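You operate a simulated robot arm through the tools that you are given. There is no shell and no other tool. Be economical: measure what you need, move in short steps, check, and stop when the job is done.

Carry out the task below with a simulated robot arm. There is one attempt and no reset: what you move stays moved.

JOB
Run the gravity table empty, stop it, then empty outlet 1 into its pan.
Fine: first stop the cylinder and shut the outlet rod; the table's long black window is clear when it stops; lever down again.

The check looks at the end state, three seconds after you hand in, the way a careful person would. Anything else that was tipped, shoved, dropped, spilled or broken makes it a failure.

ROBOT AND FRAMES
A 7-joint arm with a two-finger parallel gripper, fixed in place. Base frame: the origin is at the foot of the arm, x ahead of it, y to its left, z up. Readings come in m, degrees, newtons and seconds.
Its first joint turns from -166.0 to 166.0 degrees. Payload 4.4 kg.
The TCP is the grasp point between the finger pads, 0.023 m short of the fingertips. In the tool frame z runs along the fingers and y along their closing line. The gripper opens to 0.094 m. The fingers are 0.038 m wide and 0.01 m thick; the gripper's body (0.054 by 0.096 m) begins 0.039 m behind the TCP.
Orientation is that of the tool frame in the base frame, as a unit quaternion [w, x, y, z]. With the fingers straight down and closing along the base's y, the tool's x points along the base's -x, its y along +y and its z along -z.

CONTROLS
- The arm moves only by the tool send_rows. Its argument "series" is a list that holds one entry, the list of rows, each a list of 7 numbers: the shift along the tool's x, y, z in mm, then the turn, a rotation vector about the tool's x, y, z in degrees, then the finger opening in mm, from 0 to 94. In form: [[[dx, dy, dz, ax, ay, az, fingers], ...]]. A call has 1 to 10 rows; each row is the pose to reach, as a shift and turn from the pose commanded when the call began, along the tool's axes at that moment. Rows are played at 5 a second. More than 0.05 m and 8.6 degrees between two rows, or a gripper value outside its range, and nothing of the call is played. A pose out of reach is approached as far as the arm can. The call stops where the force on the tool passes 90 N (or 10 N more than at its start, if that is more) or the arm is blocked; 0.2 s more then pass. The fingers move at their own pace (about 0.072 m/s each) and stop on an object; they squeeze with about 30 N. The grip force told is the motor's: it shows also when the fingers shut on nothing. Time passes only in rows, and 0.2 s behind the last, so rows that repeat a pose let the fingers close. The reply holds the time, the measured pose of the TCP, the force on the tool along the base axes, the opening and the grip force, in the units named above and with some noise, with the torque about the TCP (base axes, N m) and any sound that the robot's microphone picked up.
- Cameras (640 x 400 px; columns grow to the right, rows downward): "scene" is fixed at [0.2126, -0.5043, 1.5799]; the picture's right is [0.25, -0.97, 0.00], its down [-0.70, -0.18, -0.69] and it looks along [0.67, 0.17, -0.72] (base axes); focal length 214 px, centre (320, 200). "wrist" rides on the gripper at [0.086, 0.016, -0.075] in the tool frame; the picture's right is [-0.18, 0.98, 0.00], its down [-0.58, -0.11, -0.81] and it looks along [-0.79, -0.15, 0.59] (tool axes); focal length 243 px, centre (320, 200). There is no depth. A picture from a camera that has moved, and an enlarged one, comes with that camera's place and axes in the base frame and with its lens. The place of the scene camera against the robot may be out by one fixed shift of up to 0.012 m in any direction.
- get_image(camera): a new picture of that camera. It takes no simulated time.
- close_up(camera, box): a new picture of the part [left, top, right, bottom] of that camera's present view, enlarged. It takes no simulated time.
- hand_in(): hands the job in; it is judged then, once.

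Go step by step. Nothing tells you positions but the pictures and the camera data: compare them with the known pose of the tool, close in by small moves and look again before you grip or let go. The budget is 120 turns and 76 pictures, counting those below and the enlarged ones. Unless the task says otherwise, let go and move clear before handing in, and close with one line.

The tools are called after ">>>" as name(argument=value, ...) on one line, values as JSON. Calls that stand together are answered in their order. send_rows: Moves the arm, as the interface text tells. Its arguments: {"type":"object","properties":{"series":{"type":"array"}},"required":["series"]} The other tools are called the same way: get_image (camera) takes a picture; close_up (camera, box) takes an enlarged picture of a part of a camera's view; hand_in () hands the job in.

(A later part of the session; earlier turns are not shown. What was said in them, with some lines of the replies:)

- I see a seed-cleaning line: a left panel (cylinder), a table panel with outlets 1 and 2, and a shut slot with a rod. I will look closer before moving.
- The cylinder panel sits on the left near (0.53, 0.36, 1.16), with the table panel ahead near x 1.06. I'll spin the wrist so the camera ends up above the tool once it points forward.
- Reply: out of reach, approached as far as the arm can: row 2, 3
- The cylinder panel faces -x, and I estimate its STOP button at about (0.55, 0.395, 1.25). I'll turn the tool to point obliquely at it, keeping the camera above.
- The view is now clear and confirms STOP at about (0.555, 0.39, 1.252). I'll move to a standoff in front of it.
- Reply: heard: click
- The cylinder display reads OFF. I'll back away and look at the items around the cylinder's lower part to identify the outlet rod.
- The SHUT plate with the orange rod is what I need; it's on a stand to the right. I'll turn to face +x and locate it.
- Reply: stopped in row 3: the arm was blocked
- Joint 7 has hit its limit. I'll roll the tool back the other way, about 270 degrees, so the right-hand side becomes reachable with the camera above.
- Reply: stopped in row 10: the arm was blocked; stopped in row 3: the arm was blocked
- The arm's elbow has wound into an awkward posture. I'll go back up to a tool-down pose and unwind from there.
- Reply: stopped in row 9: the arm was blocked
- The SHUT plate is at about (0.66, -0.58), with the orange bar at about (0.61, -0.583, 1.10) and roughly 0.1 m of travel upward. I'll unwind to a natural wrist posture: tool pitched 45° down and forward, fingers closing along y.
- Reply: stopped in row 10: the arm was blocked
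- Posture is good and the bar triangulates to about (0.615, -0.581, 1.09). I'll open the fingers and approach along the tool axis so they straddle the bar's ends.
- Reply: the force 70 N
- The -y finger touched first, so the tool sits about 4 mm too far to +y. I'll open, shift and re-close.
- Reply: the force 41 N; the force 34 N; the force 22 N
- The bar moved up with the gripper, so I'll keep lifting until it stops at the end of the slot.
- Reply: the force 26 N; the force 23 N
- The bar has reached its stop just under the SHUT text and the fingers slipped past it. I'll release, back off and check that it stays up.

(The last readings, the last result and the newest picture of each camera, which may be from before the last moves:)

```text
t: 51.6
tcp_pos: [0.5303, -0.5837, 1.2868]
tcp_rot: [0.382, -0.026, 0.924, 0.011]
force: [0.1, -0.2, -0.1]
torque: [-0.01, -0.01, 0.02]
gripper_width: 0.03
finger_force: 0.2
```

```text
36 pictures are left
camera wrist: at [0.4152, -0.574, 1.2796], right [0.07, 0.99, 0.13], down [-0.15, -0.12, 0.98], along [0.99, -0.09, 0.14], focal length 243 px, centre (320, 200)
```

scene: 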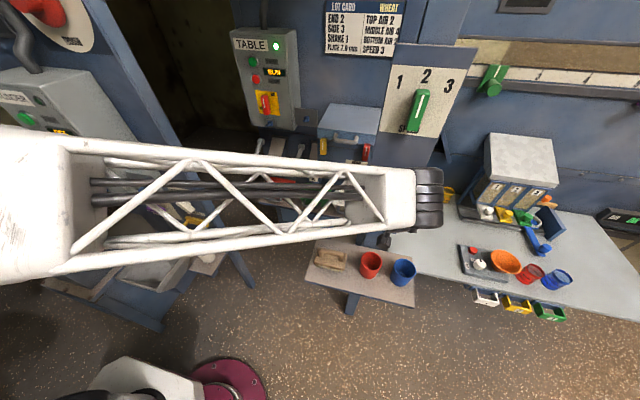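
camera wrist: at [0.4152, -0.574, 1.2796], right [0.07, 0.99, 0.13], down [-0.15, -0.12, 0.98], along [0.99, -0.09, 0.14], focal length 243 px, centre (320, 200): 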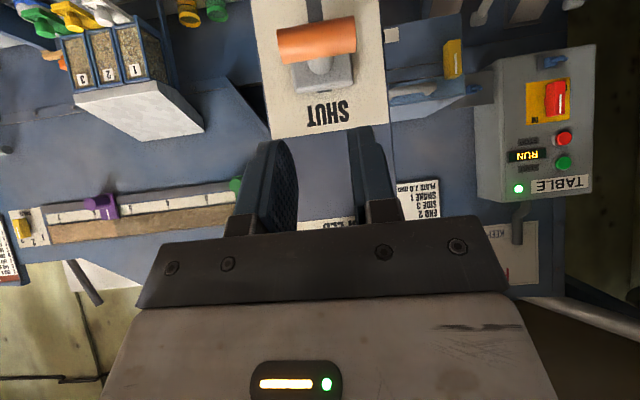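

The rod stays at SHUT. The table STOP button is near (1.076, -0.013, 1.293), so I'll traverse left toward it and check the window on the way.

>>> send_rows(series=[[[-16, 45, 8, 0, 0, 0, 0], [-32, 90, 17, 0, 0, 0, 0], [-48, 136, 25, 0, 0, 0, 0], [-64, 182, 34, 0, 0, 0, 0], [-80, 227, 42, 0, 0, 0, 0], [-96, 273, 51, 0, 0, 0, 0], [-112, 318, 60, 0, 0, 0, 0], [-128, 364, 68, 0, 0, 0, 0], [-144, 410, 76, 0, 0, 0, 0], [-160, 455, 85, 0, 0, 0, 0]]])

>>> get_image(camera="wrist")

>>> get_image(camera="scene")

```text
t: 53.8
tcp_pos: [0.6769, -0.1193, 1.342]
tcp_rot: [0.382, -0.027, 0.924, 0.011]
force: [-0.5, 0.1, -0.5]
torque: [-0.01, 0.0, -0.01]
gripper_width: 0.0
finger_force: 29.4
```

```text
35 pictures are left
camera wrist: at [0.5616, -0.1082, 1.3334], right [0.07, 0.99, 0.13], down [-0.15, -0.12, 0.98], along [0.99, -0.09, 0.14], focal length 243 px, centre (320, 200)
```

wrist: 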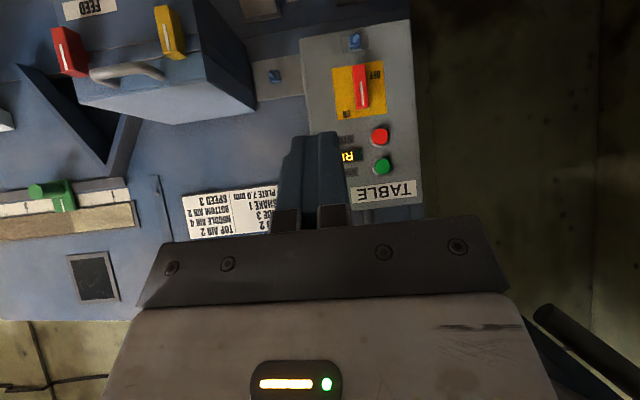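

```text
34 pictures are left
```

scene: 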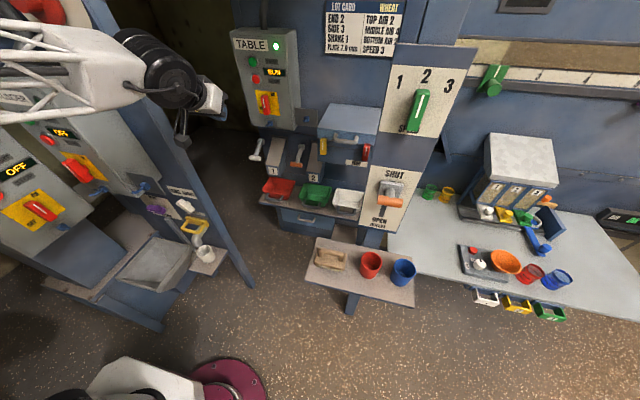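

>>> close_up(camera="scene", box=[440, 0, 660, 140])

```text
refused: 660 is not a number from 0 to 640
```

>>> close_up(camera="scene", box=[420, 0, 640, 140])

```text
2.86 times, centred on (530, 70) of scene
camera zoom: at [0.2126, -0.5043, 1.5799], right [0.25, -0.97, 0.0], down [-0.7, -0.18, -0.69], along [0.67, 0.17, -0.72], focal length 613 px, centre (-280, 571)
```

zoom: 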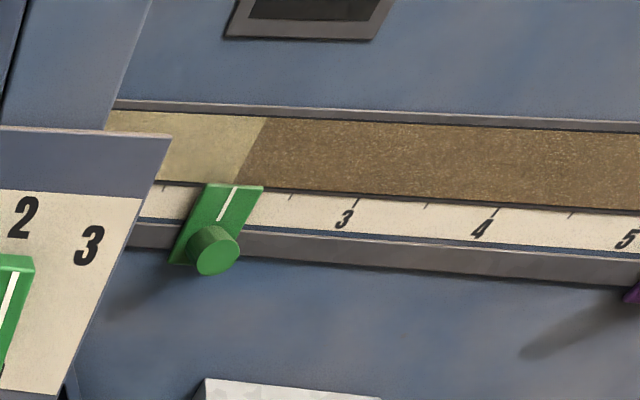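

The window still shows grain. I'll take up position in front of the table STOP while the table runs out.

>>> send_rows(series=[[[-25, 11, 32, 0, -3.1, 0, 0], [-50, 21, 64, 0, -6.2, 0, 0], [-75, 32, 96, 0, -9.4, 0, 0], [-101, 42, 128, 0, -12.5, 0, 0], [-126, 53, 160, 0, -15.6, 0, 0], [-151, 64, 192, 0, -18.8, 0, 0], [-176, 74, 224, 0, -21.9, 0, 0], [-201, 85, 256, 0, -25, 0, 0]]])

>>> get_image(camera="wrist")

```text
t: 55.6
tcp_pos: [0.9938, -0.0158, 1.3016]
tcp_rot: [0.573, -0.024, 0.819, 0.017]
force: [-0.3, 0.1, 0.4]
torque: [0.01, 0.01, 0.02]
gripper_width: 0.0
finger_force: 30.0
```

```text
32 pictures are left
camera wrist: at [0.893, -0.0049, 1.2465], right [0.01, 0.98, 0.17], down [-0.55, -0.14, 0.82], along [0.83, -0.1, 0.54], focal length 243 px, centre (320, 200)
```

wrist: 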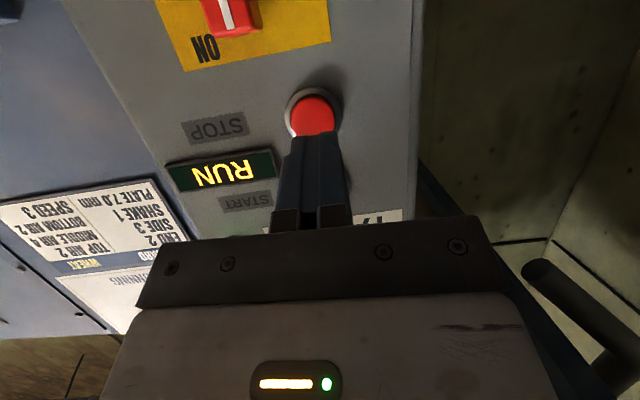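

>>> send_rows(series=[[[0, 0, 0, 0, 0, 0, 0], [0, 0, 0, 0, 0, 0, 0], [0, 0, 0, 0, 0, 0, 0], [0, 0, 0, 0, 0, 0, 0], [0, 0, 0, 0, 0, 0, 0], [0, 0, 0, 0, 0, 0, 0], [0, 0, 0, 0, 0, 0, 0], [0, 0, 0, 0, 0, 0, 0], [0, 0, 0, 0, 0, 0, 0], [0, 0, 0, 0, 0, 0, 0]]])

>>> send_rows(series=[[[0, 0, 0, 0, 0, 0, 0], [0, 0, 0, 0, 0, 0, 0], [0, 0, 0, 0, 0, 0, 0], [0, 0, 0, 0, 0, 0, 0], [0, 0, 0, 0, 0, 0, 0], [0, 0, 0, 0, 0, 0, 0], [0, 0, 0, 0, 0, 0, 0], [0, 0, 0, 0, 0, 0, 0], [0, 0, 0, 0, 0, 0, 0], [0, 0, 0, 0, 0, 0, 0]]])

>>> get_image(camera="scene")

```text
t: 57.8
tcp_pos: [0.9935, -0.0161, 1.3003]
tcp_rot: [0.573, -0.025, 0.819, 0.017]
force: [0.2, -0.5, -0.8]
torque: [0.01, -0.01, 0.04]
gripper_width: 0.0
finger_force: 29.4
```

```text
t: 60.0
tcp_pos: [0.9936, -0.0173, 1.2996]
tcp_rot: [0.573, -0.024, 0.819, 0.017]
force: [-0.7, -0.1, 0.2]
torque: [0.0, -0.01, 0.04]
gripper_width: 0.0001
finger_force: 30.1
```

```text
31 pictures are left
```

scene: 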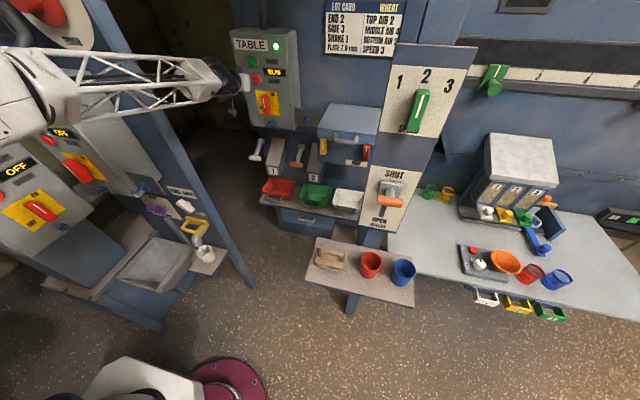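

>>> close_up(camera="scene", box=[420, 0, 640, 140])

```text
2.86 times, centred on (530, 70) of scene
camera zoom: at [0.2126, -0.5043, 1.5799], right [0.25, -0.97, 0.0], down [-0.7, -0.18, -0.69], along [0.67, 0.17, -0.72], focal length 613 px, centre (-280, 571)
```

zoom: 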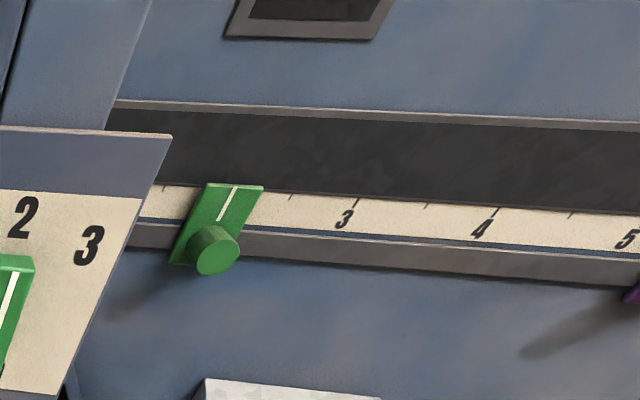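

The long window is black and clear, so I'll press the table STOP now.

>>> send_rows(series=[[[-7, -3, 19, 0, 0, 0, 0], [-13, -5, 37, 0, 0, 0, 0], [-17, -7, 47, 0, 0, 0, 0], [-19, -7.5, 52, 0, 0, 0, 0], [-21, -7.5, 57, 0, 0, 0, 0]]])

>>> get_image(camera="wrist")

```text
t: 61.2
tcp_pos: [1.0509, -0.0191, 1.3029]
tcp_rot: [0.572, -0.024, 0.82, 0.017]
force: [-68.3, 3.8, -1.1]
torque: [0.0, -0.44, 0.03]
gripper_width: 0.0
finger_force: 29.7
heard: click
stopped in row 5: the force on the tool passed its limit at 129 N (the readings are from after the stop); the commanded pose is now the measured one
```

```text
29 pictures are left
camera wrist: at [0.9496, -0.009, 1.2472], right [0.0, 0.98, 0.17], down [-0.55, -0.14, 0.82], along [0.84, -0.1, 0.54], focal length 243 px, centre (320, 200)
```

wrist: 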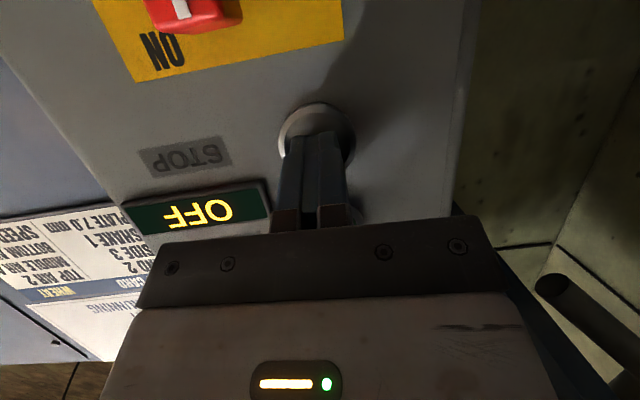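

The table is OFF. I'll retreat straight back, then lower and tilt so I can see lever 1.

>>> send_rows(series=[[[14, 2, -38, 0, 0, 0, 0], [31, 5, -85, 0, 2, 0, 0], [70, 14, -110, 0, 6, 0, 0], [113, 22, -118, 0, 10, 0, 0], [155, 30, -124, 0, 14, 0, 0], [197, 38, -130, 0, 18, 0, 0], [239, 47, -136, 0, 22, 0, 0], [281, 56, -141, 0, 26, 0, 0], [319, 65, -146, 0, 30, 0, 0]]])

>>> get_image(camera="wrist")

```text
t: 63.2
tcp_pos: [0.8013, 0.0301, 1.0502]
tcp_rot: [0.339, -0.029, 0.94, 0.01]
force: [-0.6, 0.7, 0.4]
torque: [0.0, 0.04, 0.0]
gripper_width: 0.0
finger_force: 29.8
```

```text
28 pictures are left
camera wrist: at [0.6857, 0.0402, 1.0537], right [0.08, 0.99, 0.12], down [-0.06, -0.11, 0.99], along [0.99, -0.09, 0.05], focal length 243 px, centre (320, 200)
```

wrist: 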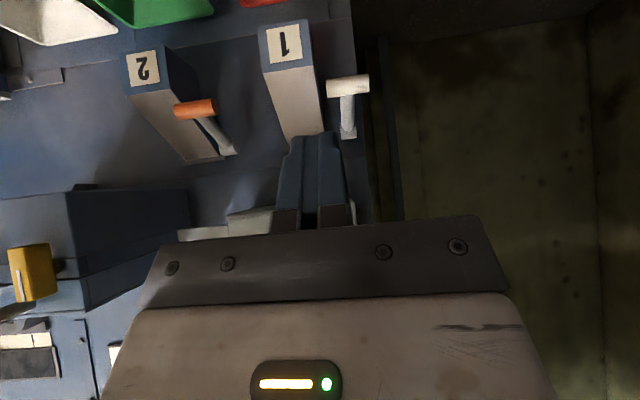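

Lever 1's bar is near (1.047, 0.066, 0.912), with its pivot near (1.127, 0.062, 0.967). I'll stage closed fingers just below and in front of the bar.

>>> send_rows(series=[[[0, 5, 39, 0, -6, 0, 0], [1, 10, 78, 0, -12, 0, 0], [2, 15, 117, 0, -18, 0, 0], [3, 20, 155, 0, -24, 0, 0], [3, 25, 194, 0, -30, 0, 0], [4, 29, 233, 0, -35, 0, 0]]])

>>> get_image(camera="wrist")

>>> close_up(camera="scene", box=[220, 100, 380, 250])

```text
t: 64.6
tcp_pos: [0.9458, 0.0687, 0.8713]
tcp_rot: [0.608, -0.024, 0.793, 0.018]
force: [-0.3, -0.6, 1.0]
torque: [-0.01, 0.09, -0.02]
gripper_width: 0.0
finger_force: 29.8
```

```text
27 pictures are left
camera wrist: at [0.8497, 0.0793, 0.8078], right [-0.01, 0.98, 0.18], down [-0.62, -0.15, 0.77], along [0.78, -0.1, 0.61], focal length 243 px, centre (320, 200)
```

wrist: 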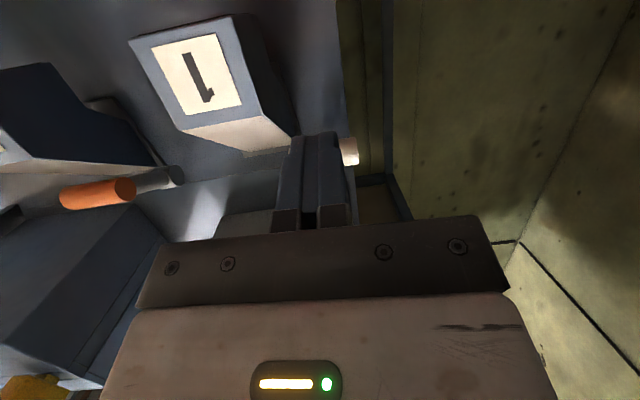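

```text
2.67 times, centred on (300, 175) of scene
camera zoom: at [0.2126, -0.5043, 1.5799], right [0.25, -0.97, 0.0], down [-0.7, -0.18, -0.69], along [0.67, 0.17, -0.72], focal length 572 px, centre (373, 267)
```

zoom: 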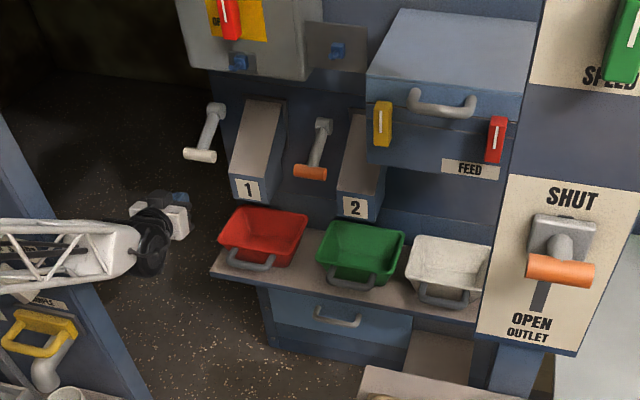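

>>> send_rows(series=[[[-6, -2, 25, 0, 0, 0, 0], [-12, -3, 50, 0, 0, 0, 0], [-18, -5, 75, 0, 0, 0, 0], [-23, -6, 97, 0, 0, 0, 0]]])

>>> get_image(camera="wrist")

>>> close_up(camera="scene", box=[225, 120, 305, 210])

```text
t: 65.6
tcp_pos: [1.045, 0.0677, 0.8678]
tcp_rot: [0.607, -0.025, 0.794, 0.019]
force: [0.1, -0.4, 0.0]
torque: [0.01, 0.01, 0.0]
gripper_width: 0.0
finger_force: 30.0
```

```text
25 pictures are left
camera wrist: at [0.9492, 0.0788, 0.8049], right [-0.01, 0.98, 0.18], down [-0.62, -0.15, 0.77], along [0.79, -0.1, 0.61], focal length 243 px, centre (320, 200)
```

wrist: 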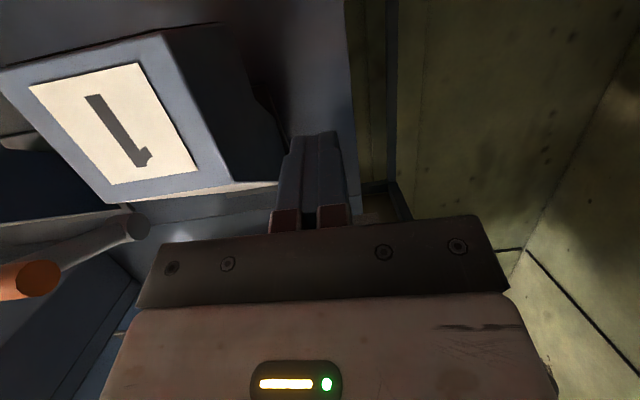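

```text
4.44 times, centred on (265, 165) of scene
camera zoom: at [0.2126, -0.5043, 1.5799], right [0.25, -0.97, 0.0], down [-0.7, -0.18, -0.69], along [0.67, 0.17, -0.72], focal length 953 px, centre (564, 356)
```

zoom: 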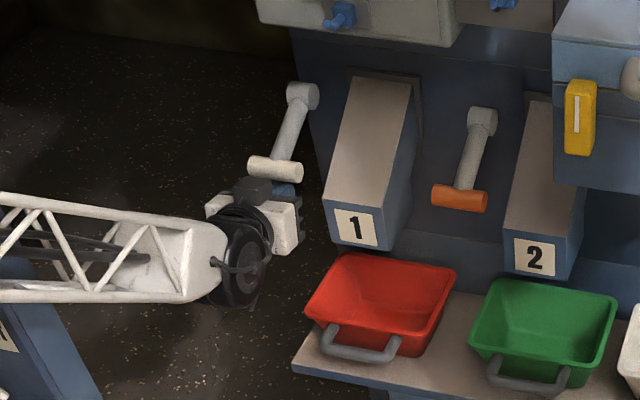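

The fingers are under the bar, so I'll lift along the arc, first to horizontal.

>>> send_rows(series=[[[-9.5, 0, 0.5, 0, 0, 0, 0], [-18.5, 0, -4, 0, 0, 0, 0], [-27.5, 0, -9, 0, 0, 0, 0], [-36.6, 0, -14, 0, 0, 0, 0], [-48, 0, -19, 0, 0, 0, 0], [-60, 0, -23.4, 0, 0, 0, 0]]])

>>> close_up(camera="scene", box=[225, 120, 305, 210])

>>> get_image(camera="wrist")

```text
t: 67.0
tcp_pos: [1.04, 0.0672, 0.9331]
tcp_rot: [0.607, -0.024, 0.794, 0.018]
force: [-0.8, 0.5, -0.2]
torque: [-0.03, -0.03, -0.02]
gripper_width: 0.0
finger_force: 30.0
```

```text
4.44 times, centred on (265, 165) of scene
camera zoom: at [0.2126, -0.5043, 1.5799], right [0.25, -0.97, 0.0], down [-0.7, -0.18, -0.69], along [0.67, 0.17, -0.72], focal length 953 px, centre (564, 356)
```

zoom: 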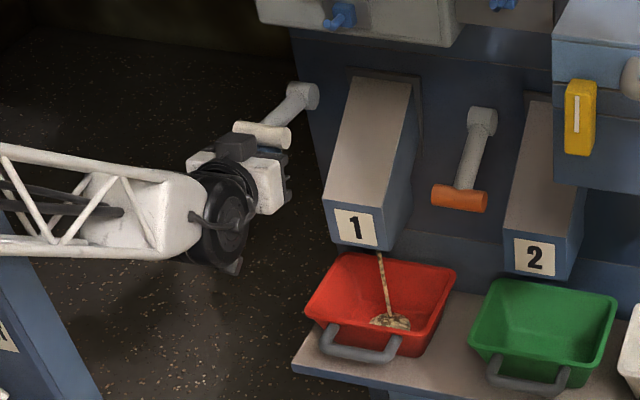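

```text
22 pictures are left
camera wrist: at [0.9428, 0.079, 0.8684], right [-0.01, 0.98, 0.18], down [-0.62, -0.15, 0.77], along [0.79, -0.1, 0.61], focal length 243 px, centre (320, 200)
```

wrist: 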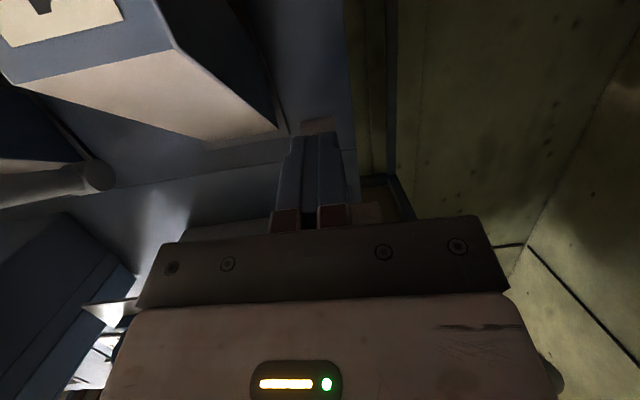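

Grain is running from outlet 1 into the red pan. I'll hold here and watch.

>>> send_rows(series=[[[0, 0, 0, 0, 0, 0, 0], [0, 0, 0, 0, 0, 0, 0], [0, 0, 0, 0, 0, 0, 0], [0, 0, 0, 0, 0, 0, 0], [0, 0, 0, 0, 0, 0, 0], [0, 0, 0, 0, 0, 0, 0], [0, 0, 0, 0, 0, 0, 0], [0, 0, 0, 0, 0, 0, 0], [0, 0, 0, 0, 0, 0, 0], [0, 0, 0, 0, 0, 0, 0]]])

>>> close_up(camera="scene", box=[225, 120, 305, 210])

```text
t: 69.2
tcp_pos: [1.0392, 0.0687, 0.9311]
tcp_rot: [0.607, -0.025, 0.794, 0.019]
force: [-0.2, 0.3, -0.2]
torque: [0.03, 0.03, 0.01]
gripper_width: 0.0
finger_force: 30.1
```

```text
4.44 times, centred on (265, 165) of scene
camera zoom: at [0.2126, -0.5043, 1.5799], right [0.25, -0.97, 0.0], down [-0.7, -0.18, -0.69], along [0.67, 0.17, -0.72], focal length 953 px, centre (564, 356)
```

zoom: 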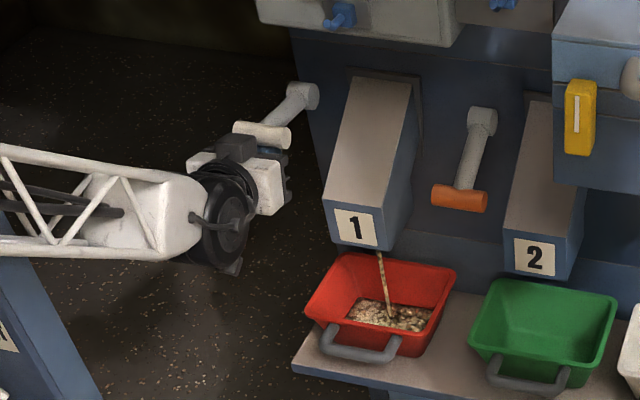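

>>> send_rows(series=[[[0, 0, 0, 0, 0, 0, 0], [0, 0, 0, 0, 0, 0, 0], [0, 0, 0, 0, 0, 0, 0], [0, 0, 0, 0, 0, 0, 0], [0, 0, 0, 0, 0, 0, 0], [0, 0, 0, 0, 0, 0, 0], [0, 0, 0, 0, 0, 0, 0], [0, 0, 0, 0, 0, 0, 0], [0, 0, 0, 0, 0, 0, 0], [0, 0, 0, 0, 0, 0, 0]]])

>>> close_up(camera="scene", box=[225, 120, 305, 210])

```text
t: 71.4
tcp_pos: [1.0389, 0.0668, 0.9308]
tcp_rot: [0.607, -0.023, 0.794, 0.017]
force: [-0.4, 0.2, 0.3]
torque: [0.0, 0.0, -0.01]
gripper_width: 0.0
finger_force: 30.0
```

```text
4.44 times, centred on (265, 165) of scene
camera zoom: at [0.2126, -0.5043, 1.5799], right [0.25, -0.97, 0.0], down [-0.7, -0.18, -0.69], along [0.67, 0.17, -0.72], focal length 953 px, centre (564, 356)
```

zoom: 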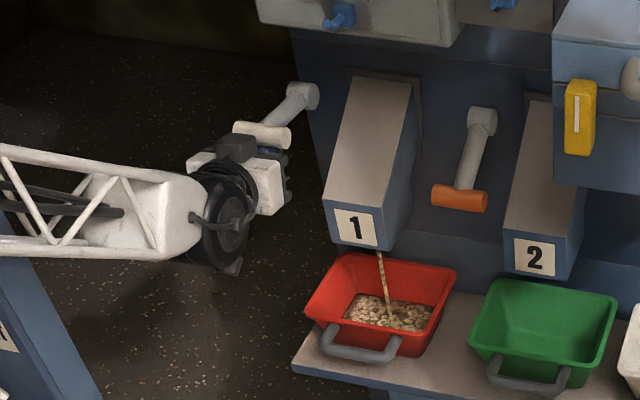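

>>> send_rows(series=[[[0, 0, 0, 0, 0, 0, 0], [0, 0, 0, 0, 0, 0, 0], [0, 0, 0, 0, 0, 0, 0], [0, 0, 0, 0, 0, 0, 0], [0, 0, 0, 0, 0, 0, 0], [0, 0, 0, 0, 0, 0, 0], [0, 0, 0, 0, 0, 0, 0], [0, 0, 0, 0, 0, 0, 0], [0, 0, 0, 0, 0, 0, 0], [0, 0, 0, 0, 0, 0, 0]]])

>>> send_rows(series=[[[0, 0, 0, 0, 0, 0, 0], [0, 0, 0, 0, 0, 0, 0], [0, 0, 0, 0, 0, 0, 0], [0, 0, 0, 0, 0, 0, 0], [0, 0, 0, 0, 0, 0, 0], [0, 0, 0, 0, 0, 0, 0], [0, 0, 0, 0, 0, 0, 0], [0, 0, 0, 0, 0, 0, 0], [0, 0, 0, 0, 0, 0, 0], [0, 0, 0, 0, 0, 0, 0]]])

>>> close_up(camera="scene", box=[225, 120, 305, 210])

```text
t: 73.6
tcp_pos: [1.0379, 0.0671, 0.9312]
tcp_rot: [0.608, -0.023, 0.794, 0.017]
force: [0.0, 0.4, 0.0]
torque: [-0.03, 0.02, -0.02]
gripper_width: 0.0
finger_force: 29.5
```

```text
t: 75.8
tcp_pos: [1.038, 0.0679, 0.9303]
tcp_rot: [0.607, -0.023, 0.794, 0.018]
force: [0.2, -0.1, -0.1]
torque: [-0.01, 0.0, 0.0]
gripper_width: 0.0001
finger_force: 30.2
```

```text
4.44 times, centred on (265, 165) of scene
camera zoom: at [0.2126, -0.5043, 1.5799], right [0.25, -0.97, 0.0], down [-0.7, -0.18, -0.69], along [0.67, 0.17, -0.72], focal length 953 px, centre (564, 356)
```

zoom: 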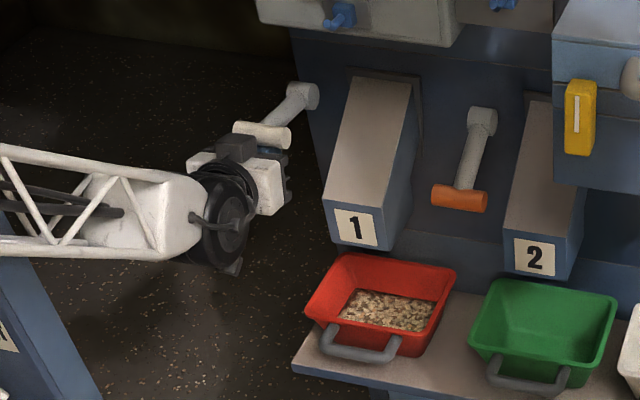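

The stream has ended. I'll lift the lever a little further to confirm nothing is left.

>>> send_rows(series=[[[-10, 0, -2, 0, 0, 0, 0], [-20, 0, -3, 0, 0, 0, 0], [-30, 0, -3, 0, 0, 0, 0], [-40, 0, -2, 0, 0, 0, 0], [-40, 0, -2, 0, 0, 0, 0], [-40, 0, -2, 0, 0, 0, 0], [-40, 0, -2, 0, 0, 0, 0]]])

>>> close_up(camera="scene", box=[225, 120, 305, 210])

```text
t: 77.4
tcp_pos: [1.0469, 0.0679, 0.9697]
tcp_rot: [0.607, -0.024, 0.794, 0.018]
force: [-0.3, 0.0, -0.2]
torque: [0.01, 0.0, -0.01]
gripper_width: 0.0001
finger_force: 29.9
```

```text
4.44 times, centred on (265, 165) of scene
camera zoom: at [0.2126, -0.5043, 1.5799], right [0.25, -0.97, 0.0], down [-0.7, -0.18, -0.69], along [0.67, 0.17, -0.72], focal length 953 px, centre (564, 356)
```

zoom: 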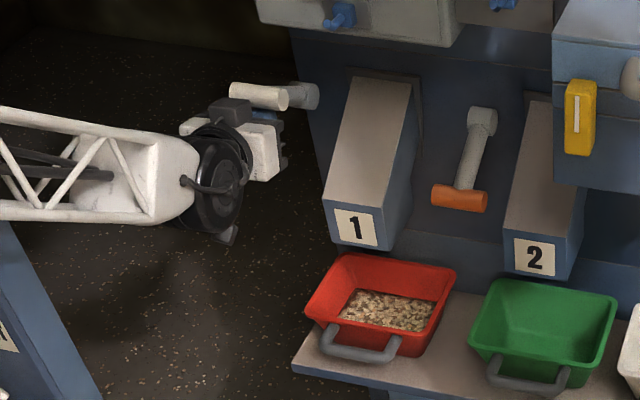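

Nothing more flows, so the outlet is empty. I'll drop the fingers, back out and come over the top of the bar to push the lever down.

>>> send_rows(series=[[[29, 0, 8, 0, 0, 0, 0], [40, 0, -33, 0, 0, 0, 0], [50, 0, -71, 0, 0, 0, 0], [60, 0, -108, 0, 0, 0, 0], [12, 0, -121, 0, 0, 0, 0], [-37, 0, -134, 0, 0, 0, 0], [-85, 0, -147, 0, 0, 0, 0]]])

>>> close_up(camera="scene", box=[225, 120, 305, 210])

```text
refused: row 6 steps farther than a row can; nothing moved
```

```text
4.44 times, centred on (265, 165) of scene
camera zoom: at [0.2126, -0.5043, 1.5799], right [0.25, -0.97, 0.0], down [-0.7, -0.18, -0.69], along [0.67, 0.17, -0.72], focal length 953 px, centre (564, 356)
```

zoom: 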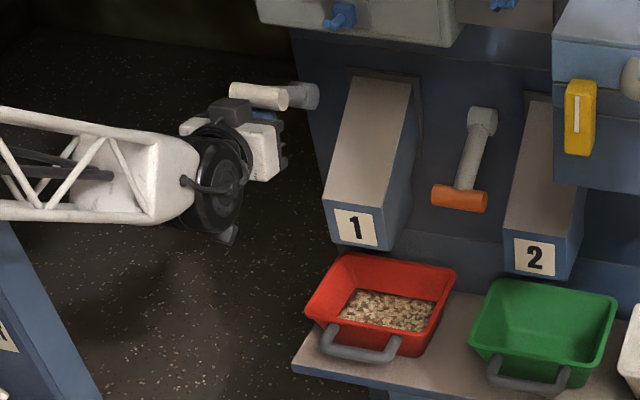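

>>> send_rows(series=[[[29, 0, 8, 0, 0, 0, 0], [40, 0, -33, 0, 0, 0, 0], [50, 0, -71, 0, 0, 0, 0], [60, 0, -108, 0, 0, 0, 0], [20, 0, -119, 0, 0, 0, 0], [-18, 0, -129, 0, 0, 0, 0], [-55, 0, -139, 0, 0, 0, 0], [-85, 0, -147, 0, 0, 0, 0]]])

>>> close_up(camera="scene", box=[225, 120, 305, 210])

>>> get_image(camera="wrist")

```text
t: 79.2
tcp_pos: [0.9272, 0.0606, 1.0904]
tcp_rot: [0.606, -0.025, 0.795, 0.019]
force: [-0.7, -0.2, -0.1]
torque: [0.04, -0.01, -0.01]
gripper_width: 0.0
finger_force: 30.3
```

```text
4.44 times, centred on (265, 165) of scene
camera zoom: at [0.2126, -0.5043, 1.5799], right [0.25, -0.97, 0.0], down [-0.7, -0.18, -0.69], along [0.67, 0.17, -0.72], focal length 953 px, centre (564, 356)
```

zoom: 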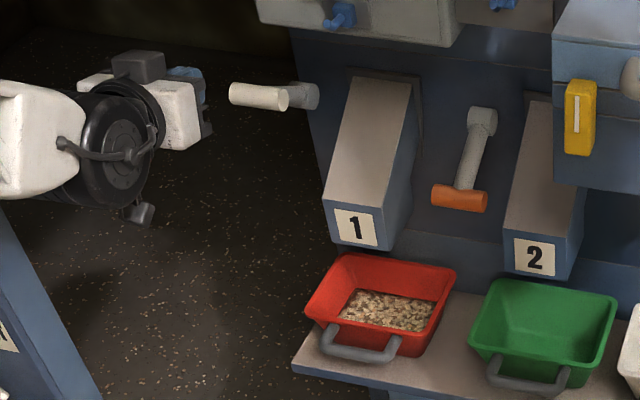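

```text
15 pictures are left
camera wrist: at [0.8312, 0.0719, 1.0267], right [-0.01, 0.98, 0.18], down [-0.62, -0.15, 0.77], along [0.79, -0.1, 0.61], focal length 243 px, centre (320, 200)
```

wrist: 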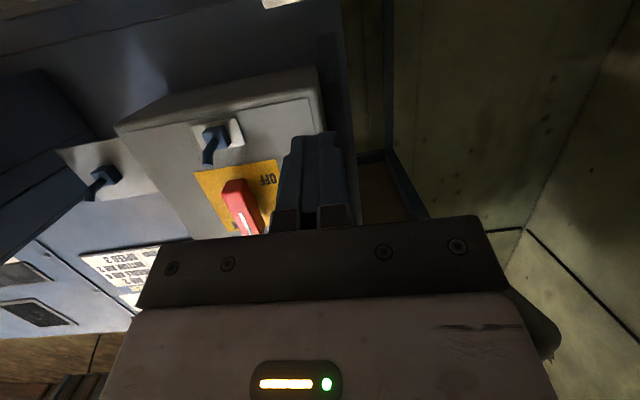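

The lever stays up by itself, at about 30° above horizontal. I'll go over the bar and press it down along its arc.

>>> send_rows(series=[[[-1, 0, 30, 0, 0, 0, 0], [-2, 0, 60, 0, 0, 0, 0], [-3, 0, 90, 0, 0, 0, 0], [-3.6, 0, 119, 0, 0, 0, 0]]])

>>> close_up(camera="scene", box=[225, 120, 305, 210])

```text
t: 80.2
tcp_pos: [1.0429, 0.0669, 1.0627]
tcp_rot: [0.607, -0.024, 0.794, 0.018]
force: [0.1, 0.8, 0.9]
torque: [0.01, 0.04, 0.01]
gripper_width: 0.0
finger_force: 30.1
```

```text
4.44 times, centred on (265, 165) of scene
camera zoom: at [0.2126, -0.5043, 1.5799], right [0.25, -0.97, 0.0], down [-0.7, -0.18, -0.69], along [0.67, 0.17, -0.72], focal length 953 px, centre (564, 356)
```

zoom: 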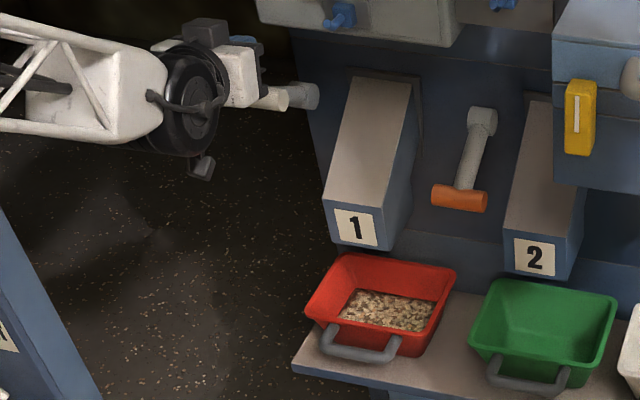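

>>> send_rows(series=[[[18, 0, 1, 0, 0, 0, 0], [36, 0, 1.4, 0, 0, 0, 0], [50, 0, 3, 0, 0, 0, 0], [63, 0, 5.5, 0, 0, 0, 0], [79.5, 0, 12, 0, 0, 0, 0], [94, 0, 19, 0, 0, 0, 0], [102, 0, 25, 0, 0, 0, 0], [108, 0, 30, 0, 0, 0, 0]]])

>>> close_up(camera="scene", box=[225, 120, 305, 210])

```text
t: 82.0
tcp_pos: [1.0451, 0.068, 0.954]
tcp_rot: [0.608, -0.024, 0.793, 0.018]
force: [-18.8, -1.2, 21.4]
torque: [-0.07, 0.1, -0.07]
gripper_width: 0.0
finger_force: 30.0
```

```text
4.44 times, centred on (265, 165) of scene
camera zoom: at [0.2126, -0.5043, 1.5799], right [0.25, -0.97, 0.0], down [-0.7, -0.18, -0.69], along [0.67, 0.17, -0.72], focal length 953 px, centre (564, 356)
```

zoom: 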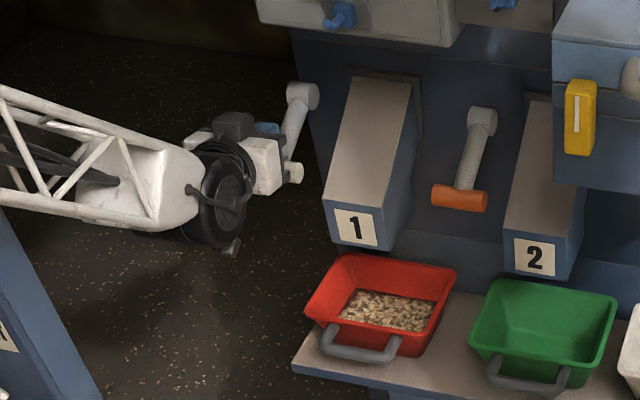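

>>> send_rows(series=[[[4, 0, 0, 0, 0, 0, 0], [4, 0, 0, 0, 0, 0, 0], [-20, 0, -6, 0, 0, 0, 0], [-35, 0, -40, 0, 0, 0, 0], [-45, 0, -85, 0, 0, 0, 0], [-55, 0, -130, 0, 0, 0, 0], [-65, 0, -175, 0, 0, 0, 0], [-75, 0, -215, 0, 0, 0, 0]]])

>>> close_up(camera="scene", box=[225, 120, 305, 210])

>>> get_image(camera="scene")

```text
t: 83.8
tcp_pos: [0.8577, 0.0562, 1.0794]
tcp_rot: [0.607, -0.024, 0.794, 0.018]
force: [0.4, -1.0, 0.1]
torque: [0.02, -0.05, 0.0]
gripper_width: 0.0
finger_force: 30.1
```

```text
4.44 times, centred on (265, 165) of scene
camera zoom: at [0.2126, -0.5043, 1.5799], right [0.25, -0.97, 0.0], down [-0.7, -0.18, -0.69], along [0.67, 0.17, -0.72], focal length 953 px, centre (564, 356)
```

zoom: 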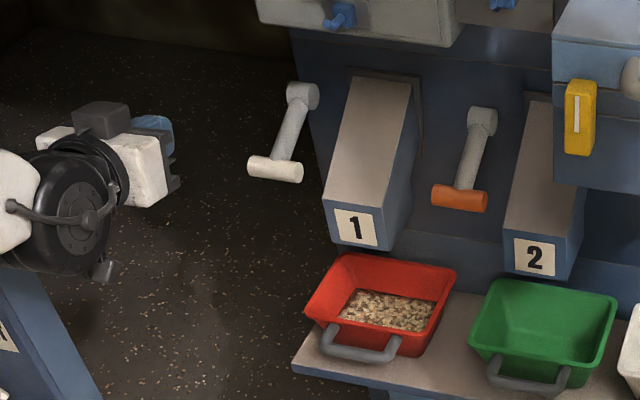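

```text
11 pictures are left
```

scene: 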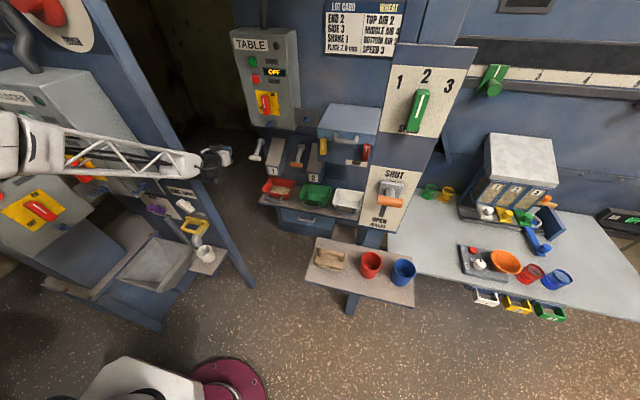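

>>> close_up(camera="scene", box=[360, 150, 420, 240])

```text
4.44 times, centred on (390, 195) of scene
camera zoom: at [0.2126, -0.5043, 1.5799], right [0.25, -0.97, 0.0], down [-0.7, -0.18, -0.69], along [0.67, 0.17, -0.72], focal length 953 px, centre (9, 222)
```

zoom: 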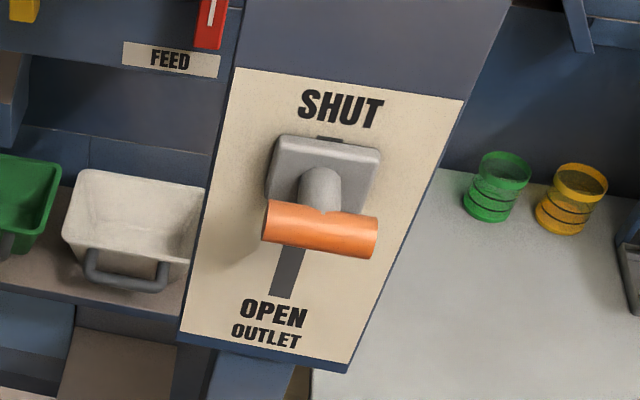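

The cylinder and table are both off and the rod is up at SHUT. Outlet 1 is emptied into the red pan, its lever is back down, and the gripper is clear, so I'm handing in.

>>> hand_in()

```text
The job is handed in.
```

The gravity table was run until its long window was black, then stopped. Outlet 1 is emptied into the red pan with its lever back down, the cylinder is off, and the outlet rod is at SHUT.
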